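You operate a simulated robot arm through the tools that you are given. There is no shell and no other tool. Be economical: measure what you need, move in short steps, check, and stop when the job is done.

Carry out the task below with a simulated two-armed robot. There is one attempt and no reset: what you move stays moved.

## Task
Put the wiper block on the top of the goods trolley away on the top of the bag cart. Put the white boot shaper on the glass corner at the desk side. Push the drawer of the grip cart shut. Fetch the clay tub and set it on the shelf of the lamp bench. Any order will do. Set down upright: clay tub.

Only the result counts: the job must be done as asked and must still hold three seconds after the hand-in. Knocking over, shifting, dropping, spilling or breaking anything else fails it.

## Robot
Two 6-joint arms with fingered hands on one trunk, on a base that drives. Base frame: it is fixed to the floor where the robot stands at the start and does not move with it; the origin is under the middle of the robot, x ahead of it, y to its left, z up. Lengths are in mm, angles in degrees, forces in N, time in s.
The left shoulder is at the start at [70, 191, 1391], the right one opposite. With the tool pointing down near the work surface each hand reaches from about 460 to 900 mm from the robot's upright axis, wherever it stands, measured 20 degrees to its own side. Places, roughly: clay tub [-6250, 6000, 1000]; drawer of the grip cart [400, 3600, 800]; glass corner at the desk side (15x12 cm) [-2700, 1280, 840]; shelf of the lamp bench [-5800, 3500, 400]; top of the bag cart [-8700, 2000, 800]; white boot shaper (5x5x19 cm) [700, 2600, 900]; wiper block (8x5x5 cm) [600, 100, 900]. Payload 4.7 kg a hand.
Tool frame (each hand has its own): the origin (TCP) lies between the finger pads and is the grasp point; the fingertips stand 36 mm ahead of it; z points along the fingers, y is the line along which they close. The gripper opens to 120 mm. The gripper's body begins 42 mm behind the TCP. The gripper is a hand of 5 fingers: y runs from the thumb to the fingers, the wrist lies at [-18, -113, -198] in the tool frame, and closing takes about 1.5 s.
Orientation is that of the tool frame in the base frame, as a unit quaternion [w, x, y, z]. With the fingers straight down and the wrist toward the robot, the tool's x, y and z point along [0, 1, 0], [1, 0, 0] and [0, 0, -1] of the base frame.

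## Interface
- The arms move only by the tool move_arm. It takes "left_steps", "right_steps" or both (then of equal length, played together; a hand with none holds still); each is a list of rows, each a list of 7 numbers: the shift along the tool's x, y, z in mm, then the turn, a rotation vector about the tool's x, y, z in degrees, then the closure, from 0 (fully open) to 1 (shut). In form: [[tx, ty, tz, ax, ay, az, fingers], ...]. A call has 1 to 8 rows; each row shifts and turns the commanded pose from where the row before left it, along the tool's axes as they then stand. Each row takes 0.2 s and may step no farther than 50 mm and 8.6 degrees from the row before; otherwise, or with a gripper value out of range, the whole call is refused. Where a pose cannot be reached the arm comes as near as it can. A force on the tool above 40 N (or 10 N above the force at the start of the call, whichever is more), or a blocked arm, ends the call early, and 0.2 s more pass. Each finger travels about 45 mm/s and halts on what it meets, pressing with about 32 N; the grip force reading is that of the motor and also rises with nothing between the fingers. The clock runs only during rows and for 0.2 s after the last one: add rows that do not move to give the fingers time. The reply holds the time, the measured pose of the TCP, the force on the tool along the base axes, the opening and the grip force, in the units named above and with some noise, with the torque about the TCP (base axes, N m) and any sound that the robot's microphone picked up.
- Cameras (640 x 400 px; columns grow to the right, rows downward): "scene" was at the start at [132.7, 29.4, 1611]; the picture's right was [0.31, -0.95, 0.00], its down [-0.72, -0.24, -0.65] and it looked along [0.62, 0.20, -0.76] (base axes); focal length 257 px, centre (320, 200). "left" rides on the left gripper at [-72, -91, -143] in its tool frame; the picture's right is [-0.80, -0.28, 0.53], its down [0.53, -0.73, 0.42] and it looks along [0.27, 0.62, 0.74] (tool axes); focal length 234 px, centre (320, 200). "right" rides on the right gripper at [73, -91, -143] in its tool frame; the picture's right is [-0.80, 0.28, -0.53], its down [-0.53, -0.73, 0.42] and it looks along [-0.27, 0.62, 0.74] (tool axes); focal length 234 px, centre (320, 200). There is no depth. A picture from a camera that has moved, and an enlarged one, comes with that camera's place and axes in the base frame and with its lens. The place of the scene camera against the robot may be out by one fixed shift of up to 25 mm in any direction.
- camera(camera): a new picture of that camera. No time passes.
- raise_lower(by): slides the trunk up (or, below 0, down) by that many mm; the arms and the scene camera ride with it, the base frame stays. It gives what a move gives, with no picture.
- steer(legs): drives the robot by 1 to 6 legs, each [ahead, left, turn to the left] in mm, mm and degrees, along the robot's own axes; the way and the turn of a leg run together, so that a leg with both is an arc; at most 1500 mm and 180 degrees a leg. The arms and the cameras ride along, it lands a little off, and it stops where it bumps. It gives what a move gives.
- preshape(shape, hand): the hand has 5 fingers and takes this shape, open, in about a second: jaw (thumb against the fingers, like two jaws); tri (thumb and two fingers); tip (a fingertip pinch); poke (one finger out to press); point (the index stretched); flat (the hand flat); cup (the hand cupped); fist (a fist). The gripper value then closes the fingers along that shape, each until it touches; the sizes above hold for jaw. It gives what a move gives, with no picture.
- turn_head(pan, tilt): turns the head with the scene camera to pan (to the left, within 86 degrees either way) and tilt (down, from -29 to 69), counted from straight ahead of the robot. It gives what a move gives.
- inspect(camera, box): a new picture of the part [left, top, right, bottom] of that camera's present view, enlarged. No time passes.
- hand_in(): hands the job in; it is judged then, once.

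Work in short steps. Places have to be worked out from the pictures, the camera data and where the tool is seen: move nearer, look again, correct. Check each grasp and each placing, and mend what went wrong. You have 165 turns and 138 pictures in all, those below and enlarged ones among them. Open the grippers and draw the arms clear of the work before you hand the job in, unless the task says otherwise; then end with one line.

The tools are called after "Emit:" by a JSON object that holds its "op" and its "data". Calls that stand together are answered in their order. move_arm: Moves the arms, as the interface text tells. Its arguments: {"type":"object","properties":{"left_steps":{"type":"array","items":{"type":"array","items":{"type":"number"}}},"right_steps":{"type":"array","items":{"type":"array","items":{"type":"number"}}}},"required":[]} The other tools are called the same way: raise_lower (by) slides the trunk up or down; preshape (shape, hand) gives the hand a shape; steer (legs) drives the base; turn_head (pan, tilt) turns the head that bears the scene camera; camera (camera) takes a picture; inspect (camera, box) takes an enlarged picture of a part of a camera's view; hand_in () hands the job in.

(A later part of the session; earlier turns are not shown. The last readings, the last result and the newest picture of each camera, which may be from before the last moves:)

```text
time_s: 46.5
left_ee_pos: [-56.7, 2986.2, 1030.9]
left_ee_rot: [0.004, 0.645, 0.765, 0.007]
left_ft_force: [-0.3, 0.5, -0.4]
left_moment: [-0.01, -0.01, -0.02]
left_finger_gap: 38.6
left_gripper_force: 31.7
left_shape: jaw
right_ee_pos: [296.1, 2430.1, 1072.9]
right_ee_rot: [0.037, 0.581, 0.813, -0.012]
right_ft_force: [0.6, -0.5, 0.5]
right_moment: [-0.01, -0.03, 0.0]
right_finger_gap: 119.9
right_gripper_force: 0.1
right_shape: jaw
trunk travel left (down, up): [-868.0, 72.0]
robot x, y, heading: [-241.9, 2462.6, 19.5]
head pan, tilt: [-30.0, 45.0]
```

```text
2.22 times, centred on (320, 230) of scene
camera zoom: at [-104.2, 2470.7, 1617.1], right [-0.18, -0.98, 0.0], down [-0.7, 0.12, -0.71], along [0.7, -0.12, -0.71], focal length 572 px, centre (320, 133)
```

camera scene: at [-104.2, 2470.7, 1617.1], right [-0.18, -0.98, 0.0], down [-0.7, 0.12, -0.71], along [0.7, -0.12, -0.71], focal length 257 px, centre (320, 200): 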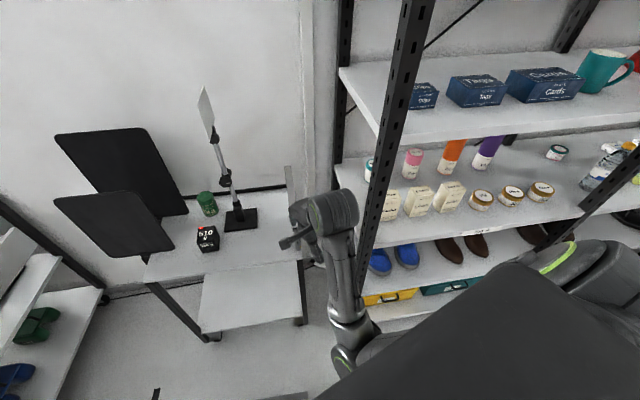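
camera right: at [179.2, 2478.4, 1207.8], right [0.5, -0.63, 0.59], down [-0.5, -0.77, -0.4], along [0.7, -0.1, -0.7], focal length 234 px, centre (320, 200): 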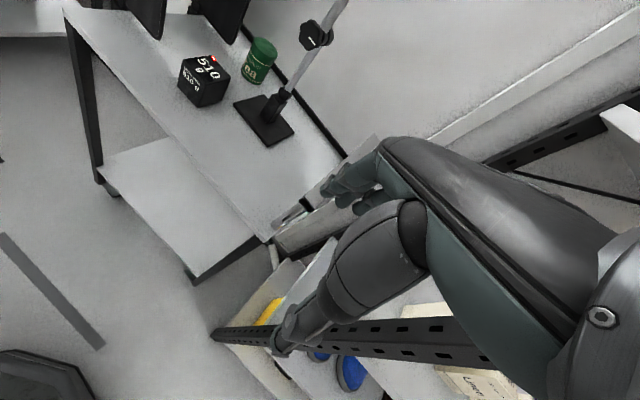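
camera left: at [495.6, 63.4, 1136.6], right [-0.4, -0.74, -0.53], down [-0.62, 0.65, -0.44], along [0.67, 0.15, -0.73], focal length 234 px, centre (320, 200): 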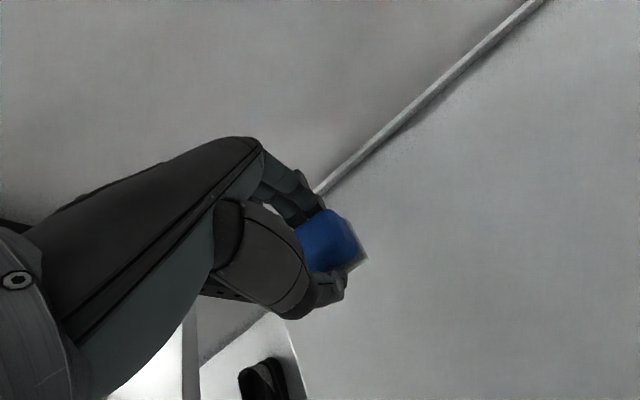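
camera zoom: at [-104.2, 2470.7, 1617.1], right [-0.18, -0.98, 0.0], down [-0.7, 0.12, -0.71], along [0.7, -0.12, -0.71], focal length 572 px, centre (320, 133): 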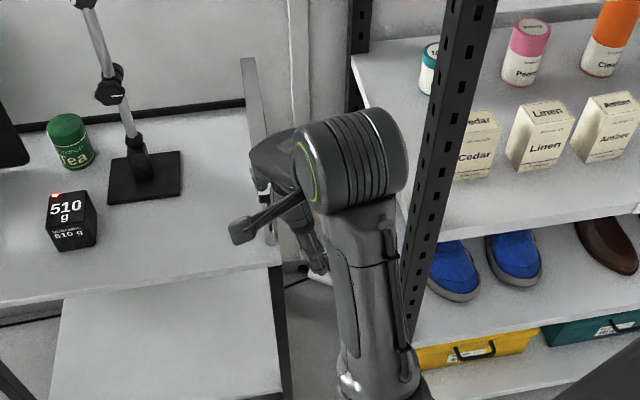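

The shaper lies on the floor in the gap between the cart and the rack, around [805, 2280]. I line up facing that gap and look in more closely.

Emit:
{"op": "steer", "data": {"legs": [[-92, -81, 0], [0, 0, -19.5]]}}

Emit:
{"op": "turn_head", "data": {"pan": 0, "tilt": 45}}

Emit:
{"op": "camera", "data": {"camera": "scene"}}

Emit:
{"op": "inspect", "data": {"camera": "scene", "box": [260, 160, 420, 280]}}

```text
time_s: 48.8
left_ee_pos: [47.4, 2789.8, 1029.7]
left_ee_rot: [0.006, 0.762, 0.647, 0.005]
left_ft_force: [-0.1, -0.4, -0.7]
left_moment: [-0.03, 0.02, -0.02]
left_finger_gap: 38.7
left_gripper_force: 32.1
left_shape: jaw
right_ee_pos: [196.3, 2147.4, 1072.9]
right_ee_rot: [0.035, 0.708, 0.705, -0.018]
right_ft_force: [-0.2, -0.3, 0.2]
right_moment: [-0.01, 0.02, 0.02]
right_finger_gap: 119.7
right_gripper_force: 0.0
right_shape: jaw
trunk travel left (down, up): [-868.0, 72.0]
robot x, y, heading: [-299.5, 2358.1, 0.7]
head pan, tilt: [-30.0, 45.0]
```

```text
time_s: 49.8
left_ee_pos: [45.9, 2789.5, 1029.9]
left_ee_rot: [0.006, 0.763, 0.647, 0.006]
left_ft_force: [1.2, 1.0, -1.1]
left_moment: [0.03, 0.01, 0.0]
left_finger_gap: 38.8
left_gripper_force: 31.8
left_shape: jaw
right_ee_pos: [196.7, 2147.6, 1072.6]
right_ee_rot: [0.034, 0.708, 0.705, -0.019]
right_ft_force: [0.3, 0.0, -1.0]
right_moment: [-0.01, -0.02, -0.02]
right_finger_gap: 120.1
right_gripper_force: 0.1
right_shape: jaw
trunk travel left (down, up): [-868.0, 72.0]
robot x, y, heading: [-299.0, 2350.9, 0.5]
head pan, tilt: [0.0, 45.0]
```

```text
105 pictures are left
camera scene: at [-158.5, 2361.7, 1617.1], right [0.01, -1.0, 0.0], down [-0.71, -0.01, -0.71], along [0.71, 0.01, -0.71], focal length 257 px, centre (320, 200)
```

scene: 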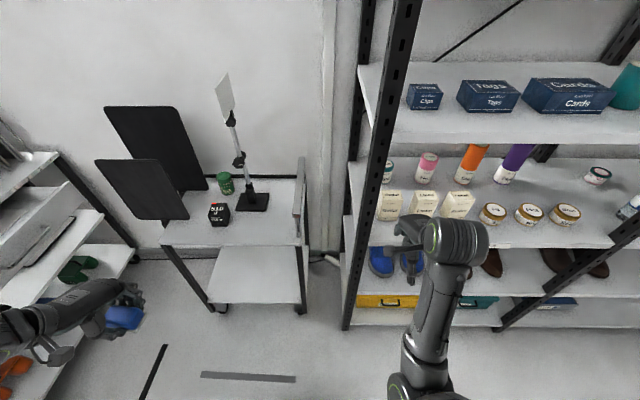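

```text
3.33 times, centred on (340, 220) of scene
camera zoom: at [-158.5, 2361.7, 1617.1], right [0.01, -1.0, 0.0], down [-0.71, -0.01, -0.71], along [0.71, 0.01, -0.71], focal length 858 px, centre (253, 133)
```

zoom: 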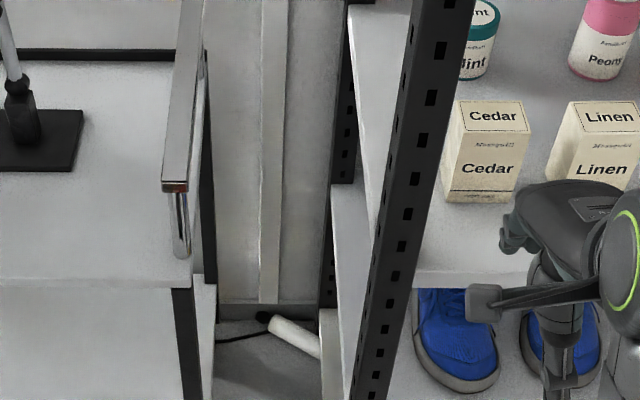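

The shaper lies by the wall under the rack edge; the left arm suits its angle best, so I'll return for it with a free left hand after delivering the wiper. Now the drawer: I go round to face it (heading 90).

Emit:
{"op": "steer", "data": {"legs": [[0, 350, 0], [0, 0, 89.5], [0, -340, 0]]}}

Emit:
{"op": "turn_head", "data": {"pan": -10, "tilt": 45}}

Emit:
{"op": "camera", "data": {"camera": "scene"}}

```text
time_s: 57.8
left_ee_pos: [-371.9, 3069.2, 1029.4]
left_ee_rot: [0.001, 0.114, 0.993, 0.009]
left_ft_force: [-0.9, -0.4, -0.8]
left_moment: [-0.03, -0.03, 0.0]
left_finger_gap: 38.6
left_gripper_force: 32.3
left_shape: jaw
right_ee_pos: [277.4, 3178.5, 1072.4]
right_ee_rot: [0.039, 0.034, 0.999, 0.009]
right_ft_force: [-0.1, -1.0, 0.2]
right_moment: [0.02, -0.04, -0.01]
right_finger_gap: 119.7
right_gripper_force: 0.0
right_shape: jaw
trunk travel left (down, up): [-868.0, 72.0]
robot x, y, heading: [39.5, 2694.3, 87.1]
head pan, tilt: [0.0, 45.0]
```

```text
time_s: 58.5
left_ee_pos: [-370.7, 3069.5, 1031.5]
left_ee_rot: [0.0, 0.114, 0.993, 0.008]
left_ft_force: [0.1, -1.1, -0.5]
left_moment: [0.02, 0.0, 0.01]
left_finger_gap: 38.8
left_gripper_force: 32.5
left_shape: jaw
right_ee_pos: [276.8, 3178.7, 1072.6]
right_ee_rot: [0.037, 0.034, 0.999, 0.01]
right_ft_force: [0.1, 0.2, 0.9]
right_moment: [0.06, 0.01, 0.03]
right_finger_gap: 119.8
right_gripper_force: 0.0
right_shape: jaw
trunk travel left (down, up): [-868.0, 72.0]
robot x, y, heading: [39.2, 2697.6, 86.9]
head pan, tilt: [-10.0, 45.0]
```

```text
103 pictures are left
camera scene: at [69.7, 2831.7, 1617.1], right [0.97, -0.22, 0.0], down [-0.16, -0.69, -0.71], along [0.16, 0.69, -0.71], focal length 257 px, centre (320, 200)
```

scene: 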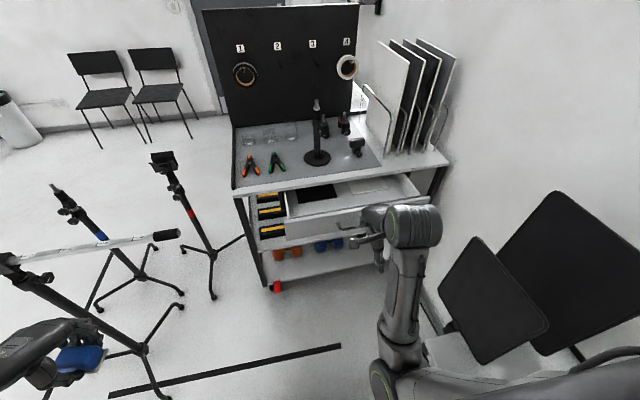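

I enlarge the drawer region.

Emit:
{"op": "inspect", "data": {"camera": "scene", "box": [220, 130, 460, 290]}}

Emit:
{"op": "camera", "data": {"camera": "right"}}

```text
2.50 times, centred on (340, 210) of scene
camera zoom: at [69.7, 2831.7, 1617.1], right [0.97, -0.22, 0.0], down [-0.16, -0.69, -0.71], along [0.16, 0.69, -0.71], focal length 644 px, centre (270, 175)
```

zoom: 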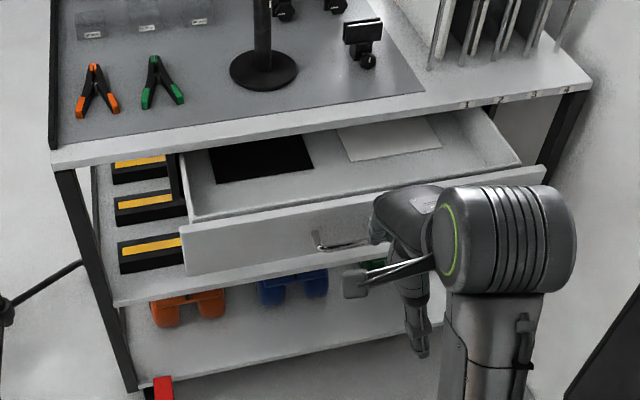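

```text
101 pictures are left
camera right: at [188.9, 3090.1, 1207.8], right [0.78, 0.21, 0.59], down [0.51, -0.76, -0.4], along [0.36, 0.61, -0.7], focal length 234 px, centre (320, 200)
```

right: 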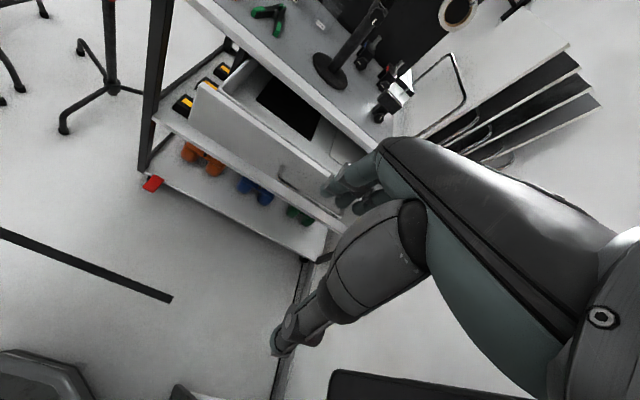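

The drawer front is at y≈3445, x 80–655, z 793–880, and the cart front is at y≈3585. I make a right fist and pitch the hand forward for pushing.

Emit:
{"op": "preshape", "data": {"hand": "right", "shape": "fist"}}

Emit:
{"op": "move_arm", "data": {"right_steps": [[0, 0, 0, -8.5, 0, 0, 1], [0, 0, 0, -8.5, 0, 0, 1], [0, 0, 0, -8.5, 0, 0, 1], [0, 0, 0, -8.5, 0, 0, 1], [0, 0, 0, -8.5, 0, 0, 1], [0, 0, 0, -8.5, 0, 0, 1], [0, 0, 0, -8.5, 0, 0, 1], [0, 0, 0, -8.5, 0, 0, 1]]}}

Emit:
{"op": "camera", "data": {"camera": "scene"}}

Emit:
{"op": "camera", "data": {"camera": "left"}}

```text
time_s: 59.4
left_ee_pos: [-373.2, 3069.3, 1030.7]
left_ee_rot: [0.0, 0.114, 0.993, 0.008]
left_ft_force: [-0.3, 0.4, -1.1]
left_moment: [0.02, -0.01, -0.02]
left_finger_gap: 38.6
left_gripper_force: 31.8
left_shape: jaw
right_ee_pos: [277.8, 3177.4, 1072.2]
right_ee_rot: [0.038, 0.034, 0.999, 0.009]
right_ft_force: [-1.1, -0.5, 0.4]
right_moment: [-0.01, -0.01, 0.0]
right_finger_gap: 0.0
right_gripper_force: 0.2
right_shape: fist
trunk travel left (down, up): [-868.0, 72.0]
robot x, y, heading: [43.2, 2693.8, 87.3]
head pan, tilt: [-10.0, 45.0]
```

```text
time_s: 60.4
left_ee_pos: [-371.4, 3069.3, 1030.0]
left_ee_rot: [0.0, 0.115, 0.993, 0.009]
left_ft_force: [0.1, -0.7, -0.1]
left_moment: [0.02, 0.0, 0.03]
left_finger_gap: 38.8
left_gripper_force: 32.4
left_shape: jaw
right_ee_pos: [309.6, 3182.9, 1069.9]
right_ee_rot: [0.111, -0.014, 0.95, 0.292]
right_ft_force: [-0.3, -0.1, 0.2]
right_moment: [0.01, 0.0, 0.02]
right_finger_gap: 0.3
right_gripper_force: 0.1
right_shape: fist
right hand out of reach, approached as far as the arm can: row 2
trunk travel left (down, up): [-868.0, 72.0]
robot x, y, heading: [39.7, 2696.8, 87.0]
head pan, tilt: [-10.0, 45.0]
stopped in row 5 (right hand): the arm was blocked; the commanded pose is now the measured one
```

```text
100 pictures are left
camera scene: at [69.0, 2830.1, 1617.3], right [0.97, -0.23, 0.0], down [-0.16, -0.69, -0.71], along [0.16, 0.69, -0.71], focal length 257 px, centre (320, 200)
```

scene: 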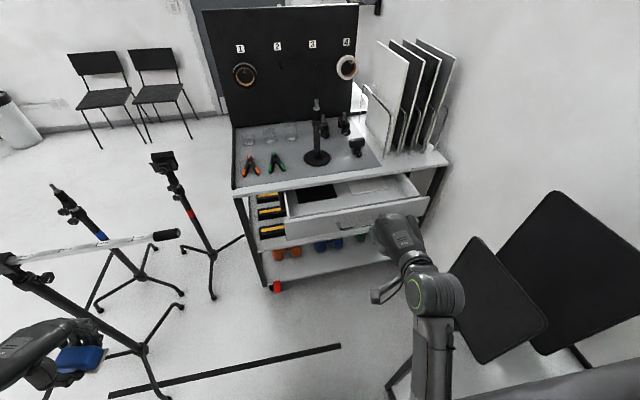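

```text
99 pictures are left
camera left: at [-322.4, 2960.9, 1171.7], right [0.72, -0.45, -0.53], down [-0.68, -0.59, -0.44], along [-0.12, 0.68, -0.73], focal length 234 px, centre (320, 200)
```

left: 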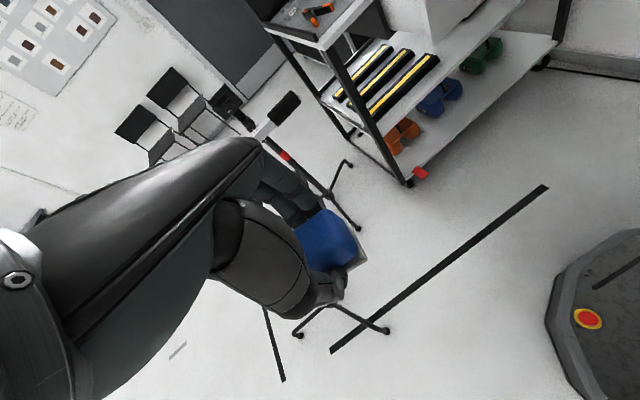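

The bar end is at [-297, 3460, 920], so the left hand is clear. The right arm ran too close to the body to pitch further, so I extend it forward and down, then pitch more.

Emit:
{"op": "move_arm", "data": {"right_steps": [[5.3, -1.6, 41, 0, 0, 0, 1], [5.3, -1.6, 41, 0, 0, 0, 1], [5.3, -1.6, 41, 0, 0, 0, 1], [5.3, -1.6, 41, 0, 0, 0, 1], [5.3, -1.6, 41, 0, 0, 0, 1], [0, 0, 0, -6, 0, 0, 1], [0, 0, 0, -6, 0, 0, 1], [0, 0, 0, -6, 0, 0, 1]]}}

Emit:
{"op": "camera", "data": {"camera": "scene"}}

```text
time_s: 62.2
left_ee_pos: [-372.6, 3070.5, 1030.3]
left_ee_rot: [0.0, 0.113, 0.994, 0.008]
left_ft_force: [-0.9, -0.2, -0.3]
left_moment: [0.02, 0.01, 0.0]
left_finger_gap: 38.7
left_gripper_force: 32.5
left_shape: jaw
right_ee_pos: [324.9, 3292.8, 895.5]
right_ee_rot: [0.107, -0.034, 0.9, 0.42]
right_ft_force: [-0.7, 0.0, 0.7]
right_moment: [0.0, 0.0, 0.03]
right_finger_gap: 0.3
right_gripper_force: 0.2
right_shape: fist
trunk travel left (down, up): [-868.0, 72.0]
robot x, y, heading: [37.0, 2699.4, 87.1]
head pan, tilt: [-10.0, 45.0]
```

```text
98 pictures are left
camera scene: at [69.2, 2832.3, 1617.1], right [0.97, -0.23, 0.0], down [-0.16, -0.69, -0.71], along [0.16, 0.69, -0.71], focal length 257 px, centre (320, 200)
```

scene: 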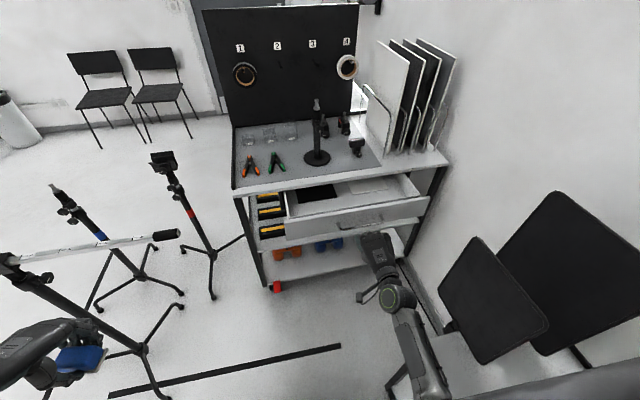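

Pitch is working. I add another 24° and lower the trunk 50 mm to bring the fist to the drawer's height.

Emit:
{"op": "move_arm", "data": {"right_steps": [[0, 0, 0, -6, 0, 0, 1], [0, 0, 0, -6, 0, 0, 1], [0, 0, 0, -6, 0, 0, 1], [0, 0, 0, -6, 0, 0, 1], [0, 0, 0, 0, 0, 0, 1]]}}

Emit:
{"op": "raise_lower", "data": {"by": -50}}

Emit:
{"op": "inspect", "data": {"camera": "scene", "box": [240, 130, 480, 330]}}

```text
time_s: 63.4
left_ee_pos: [-371.2, 3069.8, 1031.1]
left_ee_rot: [0.0, 0.114, 0.993, 0.009]
left_ft_force: [0.3, -0.9, -1.0]
left_moment: [-0.01, 0.0, -0.03]
left_finger_gap: 38.5
left_gripper_force: 31.6
left_shape: jaw
right_ee_pos: [327.8, 3293.0, 894.3]
right_ee_rot: [0.099, -0.053, 0.782, 0.613]
right_ft_force: [0.3, -0.2, 0.5]
right_moment: [0.0, 0.02, 0.0]
right_finger_gap: 0.0
right_gripper_force: 0.2
right_shape: fist
right hand out of reach, approached as far as the arm can: row 1
trunk travel left (down, up): [-868.0, 72.0]
robot x, y, heading: [37.4, 2695.1, 87.1]
head pan, tilt: [-10.0, 45.0]
```

```text
time_s: 64.3
left_ee_pos: [-372.9, 3069.6, 981.1]
left_ee_rot: [0.001, 0.114, 0.993, 0.007]
left_ft_force: [-0.3, 1.1, -0.5]
left_moment: [0.04, 0.0, 0.0]
left_finger_gap: 38.4
left_gripper_force: 32.0
left_shape: jaw
right_ee_pos: [328.3, 3293.4, 845.3]
right_ee_rot: [0.1, -0.052, 0.782, 0.612]
right_ft_force: [0.0, 0.5, 0.8]
right_moment: [0.01, -0.01, 0.04]
right_finger_gap: 0.0
right_gripper_force: 0.0
right_shape: fist
trunk travel left (down, up): [-818.0, 122.0]
robot x, y, heading: [42.3, 2695.1, 87.0]
head pan, tilt: [-10.0, 45.0]
```

```text
2.00 times, centred on (360, 230) of scene
camera zoom: at [69.2, 2831.6, 1567.1], right [0.97, -0.23, 0.0], down [-0.16, -0.69, -0.71], along [0.16, 0.69, -0.71], focal length 515 px, centre (240, 140)
```

zoom: 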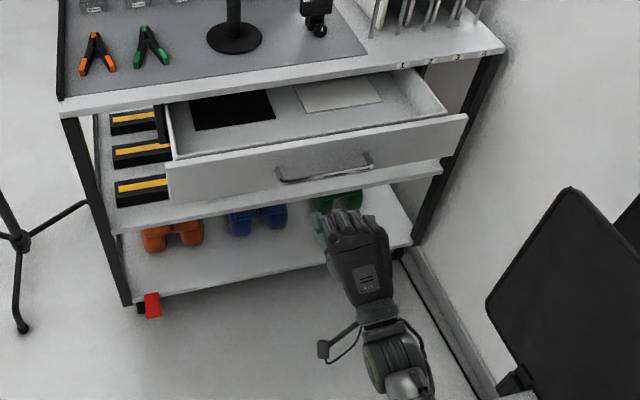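

The fist faces the drawer; the handle centre is at about [373, 3430, 832]. I drive closer and slightly right, then push with the arm.

Emit:
{"op": "steer", "data": {"legs": [[90, -38, 0]]}}

Emit:
{"op": "move_arm", "data": {"right_steps": [[0, 0, 25, 0, 0, 0, 1], [0, 0, 25, 0, 0, 0, 1], [0, 0, 25, 0, 0, 0, 1], [0, 0, 25, 0, 0, 0, 1], [0, 0, 0, 0, 0, 0, 1]]}}

Emit:
{"op": "inspect", "data": {"camera": "scene", "box": [240, 130, 480, 330]}}

```text
time_s: 65.5
left_ee_pos: [-328.1, 3159.1, 979.9]
left_ee_rot: [0.0, 0.115, 0.993, 0.008]
left_ft_force: [0.1, 0.1, -0.1]
left_moment: [-0.02, 0.02, 0.02]
left_finger_gap: 38.4
left_gripper_force: 32.0
left_shape: jaw
right_ee_pos: [370.7, 3380.9, 845.4]
right_ee_rot: [0.101, -0.051, 0.783, 0.612]
right_ft_force: [0.8, 0.2, 0.3]
right_moment: [0.0, -0.01, 0.03]
right_finger_gap: 0.0
right_gripper_force: 0.0
right_shape: fist
trunk travel left (down, up): [-818.0, 122.0]
robot x, y, heading: [86.3, 2785.7, 86.9]
head pan, tilt: [-10.0, 45.0]
```

```text
time_s: 66.7
left_ee_pos: [-329.1, 3159.9, 980.9]
left_ee_rot: [0.0, 0.116, 0.993, 0.007]
left_ft_force: [-0.5, 0.0, -0.4]
left_moment: [0.02, -0.02, 0.01]
left_finger_gap: 38.4
left_gripper_force: 32.1
left_shape: jaw
right_ee_pos: [380.7, 3477.7, 821.3]
right_ee_rot: [0.1, -0.051, 0.782, 0.612]
right_ft_force: [-0.6, 0.0, 0.6]
right_moment: [0.02, -0.03, 0.0]
right_finger_gap: 114.0
right_gripper_force: 0.0
right_shape: fist
trunk travel left (down, up): [-818.0, 122.0]
robot x, y, heading: [80.4, 2786.4, 86.7]
head pan, tilt: [-10.0, 45.0]
```

```text
2.00 times, centred on (360, 230) of scene
camera zoom: at [111.9, 2920.9, 1567.1], right [0.97, -0.23, 0.0], down [-0.16, -0.69, -0.71], along [0.16, 0.69, -0.71], focal length 515 px, centre (240, 140)
```

zoom: 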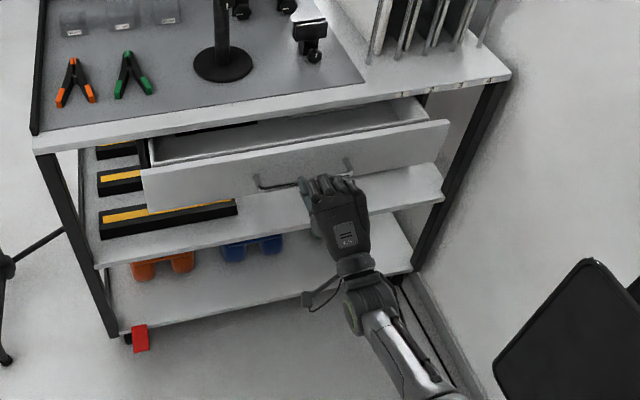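

The drawer is moving in. I continue pushing along +y with slight upward correction.

Emit:
{"op": "move_arm", "data": {"right_steps": [[0, 8, 22, 0, 0, 0, 1], [0, 8, 22, 0, 0, 0, 1], [0, 6, 22, 0, 0, 0, 1], [0, 6, 22, 0, 0, 0, 1], [0, 0, 0, 0, 0, 0, 1]]}}

Emit:
{"op": "inspect", "data": {"camera": "scene", "box": [240, 130, 480, 330]}}

```text
time_s: 67.7
left_ee_pos: [-329.2, 3157.7, 981.7]
left_ee_rot: [0.001, 0.116, 0.993, 0.009]
left_ft_force: [1.1, 0.2, -0.6]
left_moment: [0.0, 0.0, -0.02]
left_finger_gap: 38.5
left_gripper_force: 32.3
left_shape: jaw
right_ee_pos: [382.7, 3556.1, 825.1]
right_ee_rot: [0.1, -0.051, 0.785, 0.61]
right_ft_force: [-1.6, -13.9, 3.8]
right_moment: [-0.02, 0.1, 0.36]
right_finger_gap: 114.4
right_gripper_force: 0.0
right_shape: fist
right hand out of reach, approached as far as the arm can: row 4
trunk travel left (down, up): [-818.0, 122.0]
robot x, y, heading: [83.1, 2787.1, 87.1]
head pan, tilt: [-10.0, 45.0]
stopped in row 4 (right hand): the force on the tool passed its limit at 50 N (the readings are from after the stop); the commanded pose is now the measured one
```

```text
2.00 times, centred on (360, 230) of scene
camera zoom: at [111.1, 2917.7, 1567.4], right [0.97, -0.23, 0.0], down [-0.16, -0.69, -0.71], along [0.16, 0.69, -0.71], focal length 515 px, centre (240, 140)
```

zoom: 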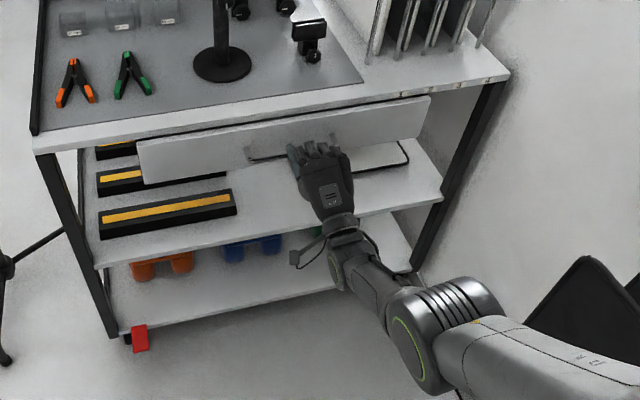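

Force spiked at the stop, so the drawer seems shut. I withdraw the hand and check.

Emit:
{"op": "move_arm", "data": {"right_steps": [[0, 0, -40, 0, 0, 0, 1], [0, 0, -40, 0, 0, 0, 1], [0, 0, -40, 0, 0, 0, 1], [0, 0, -40, 0, 0, 0, 1]]}}

Emit:
{"op": "inspect", "data": {"camera": "scene", "box": [240, 110, 480, 310]}}

```text
time_s: 68.7
left_ee_pos: [-329.0, 3157.7, 981.0]
left_ee_rot: [0.0, 0.114, 0.993, 0.009]
left_ft_force: [0.0, 0.7, -1.1]
left_moment: [0.04, 0.0, -0.02]
left_finger_gap: 38.7
left_gripper_force: 32.2
left_shape: jaw
right_ee_pos: [366.9, 3401.1, 863.9]
right_ee_rot: [0.1, -0.052, 0.785, 0.61]
right_ft_force: [-0.5, -0.5, -0.2]
right_moment: [-0.02, 0.0, -0.01]
right_finger_gap: 0.0
right_gripper_force: 0.2
right_shape: fist
trunk travel left (down, up): [-818.0, 122.0]
robot x, y, heading: [84.2, 2785.6, 87.1]
head pan, tilt: [-10.0, 45.0]
```

```text
2.00 times, centred on (360, 210) of scene
camera zoom: at [111.7, 2918.2, 1567.4], right [0.97, -0.23, 0.0], down [-0.16, -0.69, -0.71], along [0.16, 0.69, -0.71], focal length 515 px, centre (240, 180)
```

zoom: 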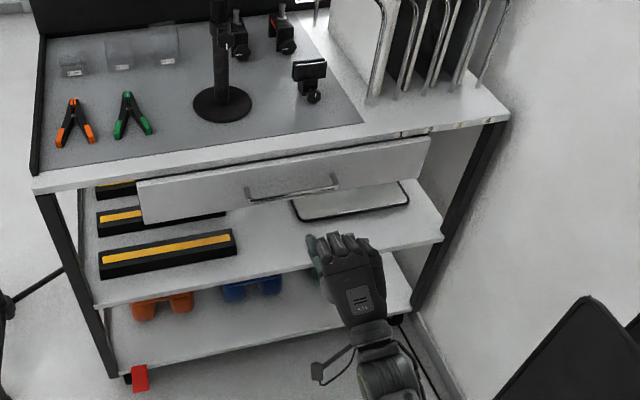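

It looks shut, but the arm was near its reach limit, so I press once more from closer to be sure.

Emit:
{"op": "steer", "data": {"legs": [[70, 0, 0]]}}

Emit:
{"op": "move_arm", "data": {"right_steps": [[0, 3, 25, 0, 0, 0, 1], [0, 3, 25, 0, 0, 0, 1], [0, 3, 22, 0, 0, 0, 1], [0, 3, 20, 0, 0, 0, 1], [0, 3, 15, 0, 0, 0, 1], [0, 3, 15, 0, 0, 0, 1]]}}

```text
time_s: 69.7
left_ee_pos: [-324.0, 3228.4, 980.0]
left_ee_rot: [0.0, 0.114, 0.993, 0.008]
left_ft_force: [-0.3, 0.3, -1.4]
left_moment: [-0.01, 0.0, -0.04]
left_finger_gap: 38.4
left_gripper_force: 31.7
left_shape: jaw
right_ee_pos: [370.9, 3473.4, 861.6]
right_ee_rot: [0.099, -0.052, 0.785, 0.609]
right_ft_force: [-0.2, 0.1, -0.4]
right_moment: [0.03, 0.02, -0.02]
right_finger_gap: 0.0
right_gripper_force: 0.1
right_shape: fist
trunk travel left (down, up): [-818.0, 122.0]
robot x, y, heading: [87.8, 2858.3, 86.9]
head pan, tilt: [-10.0, 45.0]
```

```text
time_s: 71.1
left_ee_pos: [-325.5, 3225.0, 982.7]
left_ee_rot: [0.0, 0.115, 0.993, 0.01]
left_ft_force: [0.6, -0.6, 0.0]
left_moment: [0.02, -0.02, -0.02]
left_finger_gap: 38.6
left_gripper_force: 31.5
left_shape: jaw
right_ee_pos: [377.7, 3591.0, 855.1]
right_ee_rot: [0.099, -0.052, 0.784, 0.611]
right_ft_force: [-0.8, -35.8, 10.9]
right_moment: [-0.58, 0.11, 0.68]
right_finger_gap: 114.2
right_gripper_force: 0.0
right_shape: fist
trunk travel left (down, up): [-818.0, 122.0]
robot x, y, heading: [86.8, 2856.4, 86.6]
head pan, tilt: [-10.0, 45.0]
```

Firm resistance of 36 N, so I back off and verify.

Emit:
{"op": "move_arm", "data": {"right_steps": [[0, 0, -45, 0, 0, 0, 1], [0, 0, -45, 0, 0, 0, 1], [0, 0, -45, 0, 0, 0, 1], [0, 0, -45, 0, 0, 0, 1]]}}

Emit:
{"op": "inspect", "data": {"camera": "scene", "box": [220, 110, 460, 310]}}

```text
time_s: 72.1
left_ee_pos: [-326.6, 3226.7, 980.1]
left_ee_rot: [0.0, 0.114, 0.993, 0.009]
left_ft_force: [-0.7, -1.3, 0.0]
left_moment: [0.01, 0.0, -0.01]
left_finger_gap: 38.5
left_gripper_force: 32.0
left_shape: jaw
right_ee_pos: [361.3, 3420.3, 895.7]
right_ee_rot: [0.1, -0.052, 0.784, 0.61]
right_ft_force: [-0.7, -0.4, 0.2]
right_moment: [0.0, 0.01, -0.01]
right_finger_gap: 0.0
right_gripper_force: 0.1
right_shape: fist
trunk travel left (down, up): [-818.0, 122.0]
robot x, y, heading: [82.5, 2858.4, 87.1]
head pan, tilt: [-10.0, 45.0]
```

```text
2.00 times, centred on (340, 210) of scene
camera zoom: at [114.7, 2988.2, 1567.4], right [0.97, -0.23, 0.0], down [-0.16, -0.69, -0.71], along [0.16, 0.69, -0.71], focal length 515 px, centre (280, 180)
```

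zoom: 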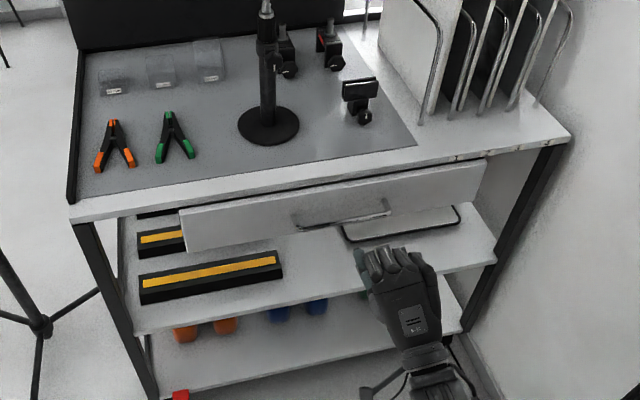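

The drawer is shut. I back away, unfold the right hand, restore the trunk, turn west and look at the way ahead.

Emit:
{"op": "steer", "data": {"legs": [[-400, 0, 0], [0, 0, 93]]}}

Emit:
{"op": "raise_lower", "data": {"by": 50}}

Emit:
{"op": "preshape", "data": {"hand": "right", "shape": "jaw"}}

Emit:
{"op": "turn_head", "data": {"pan": 0, "tilt": 15}}

Emit:
{"op": "camera", "data": {"camera": "scene"}}

```text
time_s: 78.7
left_ee_pos: [-289.4, 2038.2, 980.0]
left_ee_rot: [-0.005, -0.641, 0.767, 0.005]
left_ft_force: [0.3, 0.1, -1.4]
left_moment: [0.01, 0.03, 0.04]
left_finger_gap: 38.5
left_gripper_force: 32.3
left_shape: jaw
right_ee_pos: [-516.0, 2715.5, 893.6]
right_ee_rot: [0.373, 0.605, -0.504, -0.492]
right_ft_force: [0.3, 0.0, 0.6]
right_moment: [0.01, -0.01, 0.02]
right_finger_gap: 0.1
right_gripper_force: 0.1
right_shape: fist
trunk travel left (down, up): [-818.0, 122.0]
robot x, y, heading: [62.1, 2466.6, 179.5]
head pan, tilt: [-10.0, 45.0]
```

```text
time_s: 79.7
left_ee_pos: [-290.9, 2037.6, 1030.8]
left_ee_rot: [-0.004, -0.64, 0.768, 0.006]
left_ft_force: [1.0, -0.4, -0.2]
left_moment: [0.03, -0.01, -0.01]
left_finger_gap: 38.5
left_gripper_force: 32.2
left_shape: jaw
right_ee_pos: [-516.8, 2714.3, 944.0]
right_ee_rot: [0.373, 0.605, -0.503, -0.492]
right_ft_force: [0.1, -0.4, -0.1]
right_moment: [0.03, -0.01, 0.02]
right_finger_gap: 0.0
right_gripper_force: 0.0
right_shape: fist
trunk travel left (down, up): [-868.0, 72.0]
robot x, y, heading: [63.0, 2468.2, 179.8]
head pan, tilt: [-10.0, 45.0]
```

```text
time_s: 80.5
left_ee_pos: [-288.7, 2038.9, 1030.4]
left_ee_rot: [-0.005, -0.641, 0.768, 0.005]
left_ft_force: [-0.5, 0.1, -0.8]
left_moment: [0.04, 0.0, 0.03]
left_finger_gap: 38.5
left_gripper_force: 32.3
left_shape: jaw
right_ee_pos: [-517.2, 2716.6, 943.4]
right_ee_rot: [0.373, 0.605, -0.503, -0.492]
right_ft_force: [-0.9, -0.7, 0.6]
right_moment: [-0.03, 0.0, 0.01]
right_finger_gap: 119.6
right_gripper_force: 0.1
right_shape: jaw
trunk travel left (down, up): [-868.0, 72.0]
robot x, y, heading: [62.9, 2466.4, 179.6]
head pan, tilt: [-10.0, 45.0]
```

```text
time_s: 81.5
left_ee_pos: [-290.4, 2037.7, 1029.4]
left_ee_rot: [-0.005, -0.64, 0.768, 0.006]
left_ft_force: [-0.5, -0.2, -1.0]
left_moment: [0.03, 0.02, 0.01]
left_finger_gap: 38.3
left_gripper_force: 31.8
left_shape: jaw
right_ee_pos: [-517.5, 2714.9, 944.5]
right_ee_rot: [0.374, 0.605, -0.503, -0.491]
right_ft_force: [0.4, -0.7, -0.7]
right_moment: [0.01, -0.01, -0.02]
right_finger_gap: 119.6
right_gripper_force: 0.1
right_shape: jaw
trunk travel left (down, up): [-868.0, 72.0]
robot x, y, heading: [60.8, 2467.3, 179.6]
head pan, tilt: [0.0, 15.0]
```

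```text
92 pictures are left
camera scene: at [-72.9, 2472.5, 1663.8], right [0.01, 1.0, 0.0], down [0.26, 0.0, -0.97], along [-0.97, 0.01, -0.26], focal length 257 px, centre (320, 200)
```

scene: 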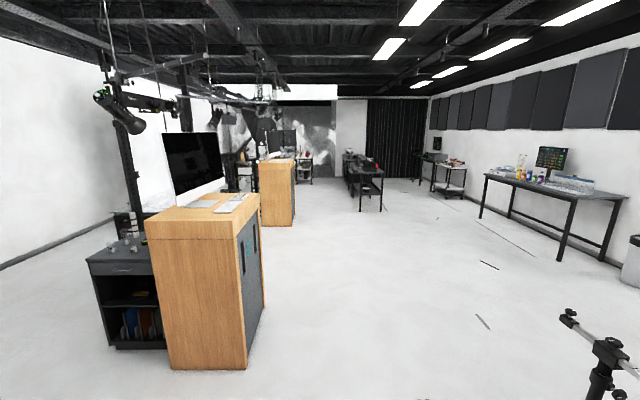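

The lane west at y≈2650 is clear. I drive 5.6 m along it and look again.

Emit:
{"op": "steer", "data": {"legs": [[1400, -180, 0], [1400, 0, 0], [1400, 0, 0], [1400, 0, 0]]}}

Emit:
{"op": "camera", "data": {"camera": "scene"}}

```text
time_s: 108.8
left_ee_pos: [-5974.8, 2062.5, 1030.3]
left_ee_rot: [-0.005, -0.664, 0.748, 0.006]
left_ft_force: [0.0, 0.0, -1.2]
left_moment: [0.05, -0.01, 0.0]
left_finger_gap: 38.8
left_gripper_force: 31.6
left_shape: jaw
right_ee_pos: [-6239.5, 2726.2, 944.4]
right_ee_rot: [0.387, 0.619, -0.485, -0.48]
right_ft_force: [-1.1, 0.3, -0.7]
right_moment: [-0.01, 0.0, 0.01]
right_finger_gap: 119.5
right_gripper_force: 0.0
right_shape: jaw
trunk travel left (down, up): [-868.0, 72.0]
robot x, y, heading: [-5651.6, 2511.6, -177.0]
head pan, tilt: [0.0, 15.0]
```

```text
91 pictures are left
camera scene: at [-5782.9, 2509.0, 1663.9], right [-0.05, 1.0, 0.0], down [0.26, 0.01, -0.97], along [-0.96, -0.05, -0.26], focal length 257 px, centre (320, 200)
```

scene: 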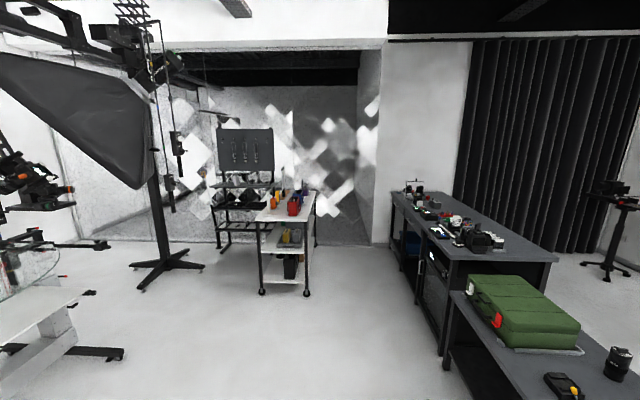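

The bag cart stands ahead with its near end at x≈-8120, y 1770–2240. I drive up closer and look at its top.

Emit:
{"op": "steer", "data": {"legs": [[1000, 270, 0], [750, 0, -3]]}}

Emit:
{"op": "turn_head", "data": {"pan": 5, "tilt": 35}}

Emit:
{"op": "camera", "data": {"camera": "scene"}}

```text
time_s: 116.8
left_ee_pos: [-7524.9, 1717.4, 1028.0]
left_ee_rot: [-0.001, -0.66, 0.751, 0.004]
left_ft_force: [0.3, -0.2, -1.0]
left_moment: [-0.01, 0.0, 0.01]
left_finger_gap: 38.6
left_gripper_force: 31.9
left_shape: jaw
right_ee_pos: [-7788.6, 2384.5, 944.3]
right_ee_rot: [0.385, 0.616, -0.49, -0.483]
right_ft_force: [-0.1, 0.3, -0.1]
right_moment: [0.02, 0.01, 0.01]
right_finger_gap: 119.6
right_gripper_force: 0.0
right_shape: jaw
trunk travel left (down, up): [-868.0, 72.0]
robot x, y, heading: [-7204.9, 2162.3, -177.9]
head pan, tilt: [0.0, 15.0]
stopped in leg 2: the robot was blocked; the commanded pose is now the measured one
```

```text
time_s: 117.6
left_ee_pos: [-7524.8, 1718.6, 1026.6]
left_ee_rot: [-0.001, -0.659, 0.752, 0.005]
left_ft_force: [-0.3, 0.2, 0.2]
left_moment: [0.04, -0.02, -0.02]
left_finger_gap: 38.5
left_gripper_force: 31.9
left_shape: jaw
right_ee_pos: [-7787.8, 2384.9, 945.1]
right_ee_rot: [0.385, 0.615, -0.49, -0.484]
right_ft_force: [-0.1, 0.0, 0.1]
right_moment: [0.0, 0.03, -0.01]
right_finger_gap: 119.9
right_gripper_force: 0.1
right_shape: jaw
trunk travel left (down, up): [-868.0, 72.0]
robot x, y, heading: [-7198.6, 2156.9, -177.7]
head pan, tilt: [5.0, 35.0]
```

```text
90 pictures are left
camera scene: at [-7325.2, 2154.6, 1632.3], right [-0.13, 0.99, 0.0], down [0.57, 0.07, -0.82], along [-0.81, -0.1, -0.57], focal length 257 px, centre (320, 200)
```

scene: 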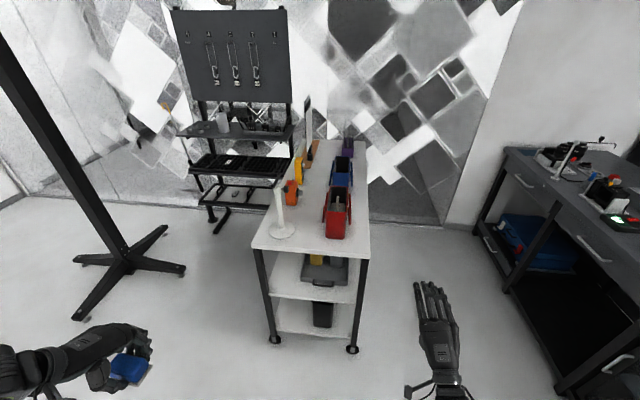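

Something blocked the base. I look left and down to find what it touches.

Emit:
{"op": "turn_head", "data": {"pan": 70, "tilt": 45}}

Emit:
{"op": "camera", "data": {"camera": "scene"}}

Emit:
{"op": "turn_head", "data": {"pan": -60, "tilt": 50}}

Emit:
{"op": "camera", "data": {"camera": "scene"}}

```text
time_s: 119.0
left_ee_pos: [-7524.9, 1718.1, 1028.1]
left_ee_rot: [-0.002, -0.659, 0.752, 0.004]
left_ft_force: [0.9, 0.3, -0.4]
left_moment: [-0.02, -0.01, 0.0]
left_finger_gap: 38.4
left_gripper_force: 32.0
left_shape: jaw
right_ee_pos: [-7787.5, 2385.0, 945.7]
right_ee_rot: [0.385, 0.615, -0.49, -0.484]
right_ft_force: [0.1, 0.6, 0.7]
right_moment: [-0.02, -0.01, -0.02]
right_finger_gap: 120.2
right_gripper_force: 0.1
right_shape: jaw
trunk travel left (down, up): [-868.0, 72.0]
robot x, y, heading: [-7202.6, 2158.3, -177.8]
head pan, tilt: [70.0, 45.0]
```

```text
89 pictures are left
camera scene: at [-7262.7, 2088.3, 1617.4], right [-0.95, 0.31, 0.0], down [0.21, 0.67, -0.71], along [-0.22, -0.68, -0.7], focal length 257 px, centre (320, 200)
```

scene: 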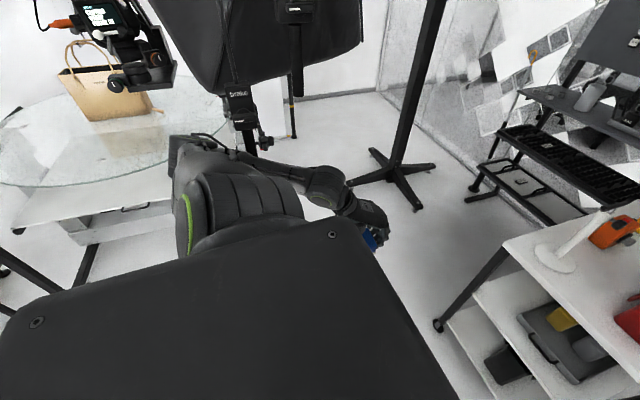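

```text
time_s: 121.1
left_ee_pos: [-7526.7, 1719.7, 1029.0]
left_ee_rot: [-0.002, -0.66, 0.751, 0.004]
left_ft_force: [0.3, 0.6, -0.8]
left_moment: [-0.01, -0.03, -0.04]
left_finger_gap: 38.4
left_gripper_force: 31.8
left_shape: jaw
right_ee_pos: [-7787.5, 2383.2, 945.3]
right_ee_rot: [0.385, 0.614, -0.491, -0.484]
right_ft_force: [0.7, -0.6, 0.2]
right_moment: [-0.02, -0.03, 0.02]
right_finger_gap: 119.7
right_gripper_force: 0.1
right_shape: jaw
trunk travel left (down, up): [-868.0, 72.0]
robot x, y, heading: [-7199.5, 2157.2, -177.5]
head pan, tilt: [-60.0, 50.0]
```

```text
88 pictures are left
camera scene: at [-7279.4, 2230.8, 1610.2], right [0.85, 0.53, 0.0], down [0.41, -0.65, -0.64], along [-0.35, 0.54, -0.77], focal length 257 px, centre (320, 200)
```

scene: 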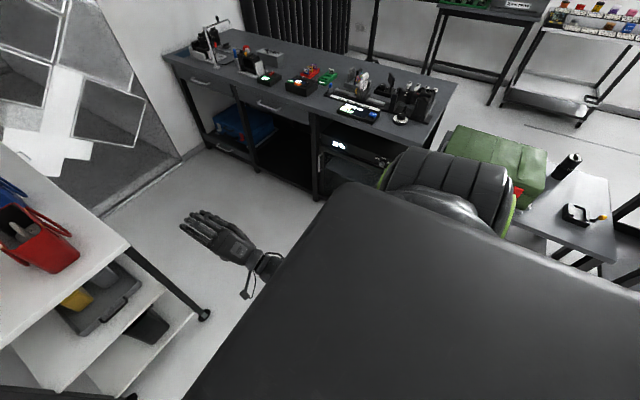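

The left elbow probably brushed a lamp rig hanging at about [-7262, 1543, 1380]. I strafe right, away from it, before going on.

Emit:
{"op": "steer", "data": {"legs": [[0, -230, 0]]}}

Emit:
{"op": "turn_head", "data": {"pan": 70, "tilt": 30}}

Emit:
{"op": "camera", "data": {"camera": "scene"}}

```text
time_s: 122.8
left_ee_pos: [-7537.5, 1944.5, 1025.7]
left_ee_rot: [0.0, -0.658, 0.753, 0.005]
left_ft_force: [-0.7, -0.4, -0.6]
left_moment: [-0.02, -0.01, -0.01]
left_finger_gap: 38.4
left_gripper_force: 32.5
left_shape: jaw
right_ee_pos: [-7798.1, 2610.9, 944.8]
right_ee_rot: [0.384, 0.616, -0.489, -0.483]
right_ft_force: [0.3, 0.6, -0.2]
right_moment: [-0.03, -0.01, -0.02]
right_finger_gap: 119.9
right_gripper_force: 0.0
right_shape: jaw
trunk travel left (down, up): [-868.0, 72.0]
robot x, y, heading: [-7210.1, 2386.6, -178.0]
head pan, tilt: [-60.0, 50.0]
```

```text
time_s: 124.9
left_ee_pos: [-7538.0, 1946.5, 1027.3]
left_ee_rot: [0.0, -0.658, 0.753, 0.004]
left_ft_force: [-0.3, 1.0, -0.7]
left_moment: [0.02, 0.0, 0.01]
left_finger_gap: 38.4
left_gripper_force: 32.1
left_shape: jaw
right_ee_pos: [-7798.2, 2611.2, 943.4]
right_ee_rot: [0.384, 0.615, -0.49, -0.484]
right_ft_force: [0.3, 0.2, 0.2]
right_moment: [-0.01, 0.02, 0.01]
right_finger_gap: 119.6
right_gripper_force: 0.0
right_shape: jaw
trunk travel left (down, up): [-868.0, 72.0]
robot x, y, heading: [-7208.2, 2391.7, -177.8]
head pan, tilt: [70.0, 30.0]
```

```text
87 pictures are left
camera scene: at [-7278.5, 2305.0, 1639.7], right [-0.95, 0.31, 0.0], down [0.15, 0.48, -0.87], along [-0.26, -0.82, -0.5], focal length 257 px, centre (320, 200)
```

scene: 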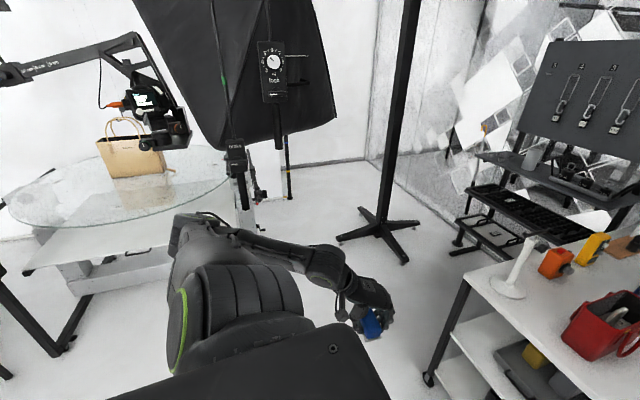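

Things look intact. I drive ahead 330 mm and study the cart top.

Emit:
{"op": "steer", "data": {"legs": [[330, 0, -2]]}}

Emit:
{"op": "turn_head", "data": {"pan": 25, "tilt": 45}}

Emit:
{"op": "camera", "data": {"camera": "scene"}}

```text
time_s: 127.1
left_ee_pos: [-7870.3, 1952.0, 1027.3]
left_ee_rot: [0.0, -0.644, 0.765, 0.004]
left_ft_force: [0.1, 0.1, 0.3]
left_moment: [0.01, -0.01, 0.03]
left_finger_gap: 38.4
left_gripper_force: 31.7
left_shape: jaw
right_ee_pos: [-8105.4, 2627.9, 944.5]
right_ee_rot: [0.374, 0.606, -0.502, -0.491]
right_ft_force: [0.3, -0.6, -0.3]
right_moment: [-0.02, 0.03, 0.0]
right_finger_gap: 119.8
right_gripper_force: 0.0
right_shape: jaw
trunk travel left (down, up): [-868.0, 72.0]
robot x, y, heading: [-7525.4, 2383.4, 180.2]
head pan, tilt: [70.0, 30.0]
```

```text
time_s: 128.2
left_ee_pos: [-7870.4, 1952.6, 1027.1]
left_ee_rot: [0.001, -0.644, 0.765, 0.003]
left_ft_force: [-0.3, -0.5, -0.8]
left_moment: [0.02, -0.04, 0.02]
left_finger_gap: 38.4
left_gripper_force: 31.9
left_shape: jaw
right_ee_pos: [-8105.4, 2628.3, 943.0]
right_ee_rot: [0.373, 0.606, -0.503, -0.491]
right_ft_force: [-0.8, -0.1, 0.1]
right_moment: [0.0, -0.01, 0.01]
right_finger_gap: 119.8
right_gripper_force: 0.0
right_shape: jaw
trunk travel left (down, up): [-868.0, 72.0]
robot x, y, heading: [-7527.7, 2383.6, 180.1]
head pan, tilt: [25.0, 45.0]
```

```text
86 pictures are left
camera scene: at [-7640.7, 2352.6, 1617.1], right [-0.42, 0.91, 0.0], down [0.64, 0.3, -0.71], along [-0.64, -0.3, -0.71], focal length 257 px, centre (320, 200)
```

scene: 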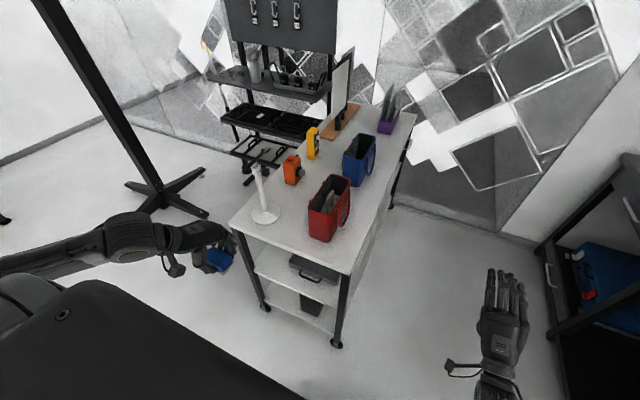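

Target spot: [-8160, 1960] between the white post and the red bag, with the cart top at z≈800. I move the left hand over it and look.

Emit:
{"op": "move_arm", "data": {"left_steps": [[6, 41, 0, 0, 0, 0, 1], [6, 41, 0, 0, 0, 0, 1], [6, 41, 0, 0, 0, 0, 1], [6, 41, 0, 0, 0, 0, 1], [6, 41, 0, 0, 0, 0, 1], [6, 41, 0, 0, 0, 0, 1], [6, 41, 0, 0, 0, 0, 1], [0, 0, 0, 0, 0, 0, 1]]}}

Emit:
{"op": "camera", "data": {"camera": "left"}}

Emit:
{"op": "inspect", "data": {"camera": "scene", "box": [200, 120, 440, 320]}}

```text
time_s: 130.0
left_ee_pos: [-8156.7, 1961.0, 1027.3]
left_ee_rot: [0.001, -0.644, 0.765, 0.004]
left_ft_force: [-0.4, -0.6, -1.9]
left_moment: [0.01, 0.05, 0.0]
left_finger_gap: 38.1
left_gripper_force: 31.6
left_shape: jaw
right_ee_pos: [-8104.2, 2628.2, 943.8]
right_ee_rot: [0.373, 0.605, -0.503, -0.492]
right_ft_force: [1.3, -0.7, -0.2]
right_moment: [0.01, 0.0, -0.02]
right_finger_gap: 119.8
right_gripper_force: 0.1
right_shape: jaw
trunk travel left (down, up): [-868.0, 72.0]
robot x, y, heading: [-7521.9, 2383.3, 180.0]
head pan, tilt: [25.0, 45.0]
```

```text
85 pictures are left
camera left: at [-8054.6, 2016.5, 1170.1], right [0.41, 0.75, -0.52], down [0.63, -0.65, -0.43], along [-0.66, -0.15, -0.73], focal length 234 px, centre (320, 200)
```

left: 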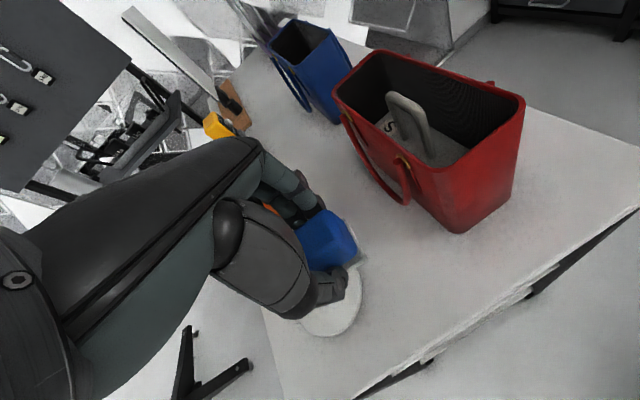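

```text
2.00 times, centred on (320, 220) of scene
camera zoom: at [-7639.4, 2352.3, 1617.2], right [-0.42, 0.91, 0.0], down [0.64, 0.3, -0.71], along [-0.64, -0.3, -0.71], focal length 515 px, centre (320, 160)
```

zoom: 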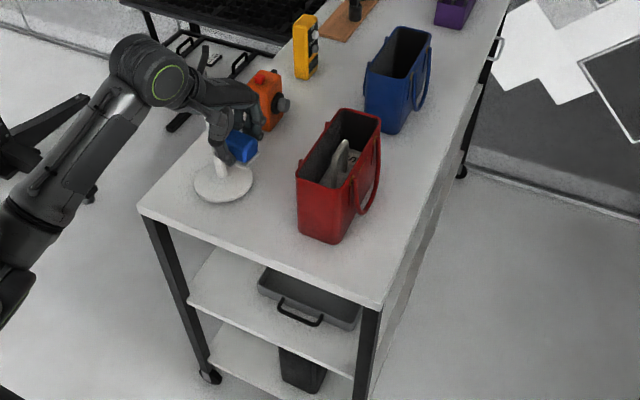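

Clear spot confirmed. The disc is at [-8221, 1844], the bag at y≥2087 and the near edge at x≈-8066. I shift to [-8137, 1965] and lower.

Emit:
{"op": "move_arm", "data": {"left_steps": [[-7, -19, 0, 0, 0, 0, 1], [0, 0, 40, 0, 0, 0, 1], [0, 0, 40, 0, 0, 0, 1], [0, 0, 40, 0, 0, 0, 1], [0, 0, 35, 0, 0, 0, 1], [0, 0, 0, 0, 0, 0, 1]]}}

Emit:
{"op": "camera", "data": {"camera": "left"}}

```text
time_s: 131.2
left_ee_pos: [-8144.5, 1964.3, 893.5]
left_ee_rot: [-0.009, -0.642, 0.766, 0.012]
left_ft_force: [6.3, 0.9, 17.6]
left_moment: [-0.1, -0.08, 0.03]
left_finger_gap: 39.2
left_gripper_force: 31.6
left_shape: jaw
right_ee_pos: [-8103.3, 2628.6, 943.9]
right_ee_rot: [0.375, 0.605, -0.502, -0.491]
right_ft_force: [0.2, 0.1, 0.7]
right_moment: [0.01, 0.04, 0.03]
right_finger_gap: 119.7
right_gripper_force: 0.0
right_shape: jaw
trunk travel left (down, up): [-868.0, 72.0]
robot x, y, heading: [-7524.4, 2381.6, -179.9]
head pan, tilt: [25.0, 45.0]
stopped in row 5 (left hand): the force on the tool passed its limit at 60 N (the readings are from after the stop); the commanded pose is now the measured one
```

```text
83 pictures are left
camera left: at [-8038.4, 2020.0, 1033.2], right [0.4, 0.74, -0.53], down [0.62, -0.65, -0.45], along [-0.68, -0.15, -0.72], focal length 234 px, centre (320, 200)
```

left: 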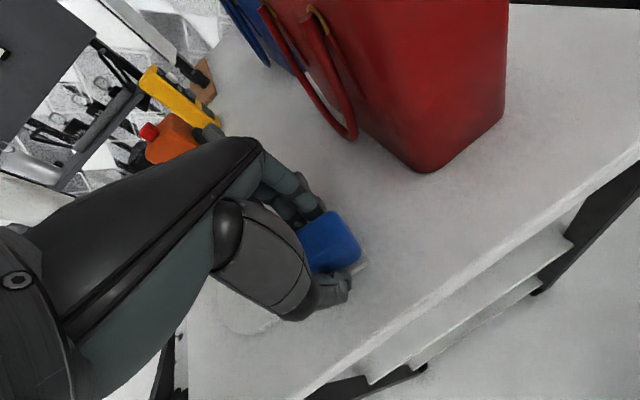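

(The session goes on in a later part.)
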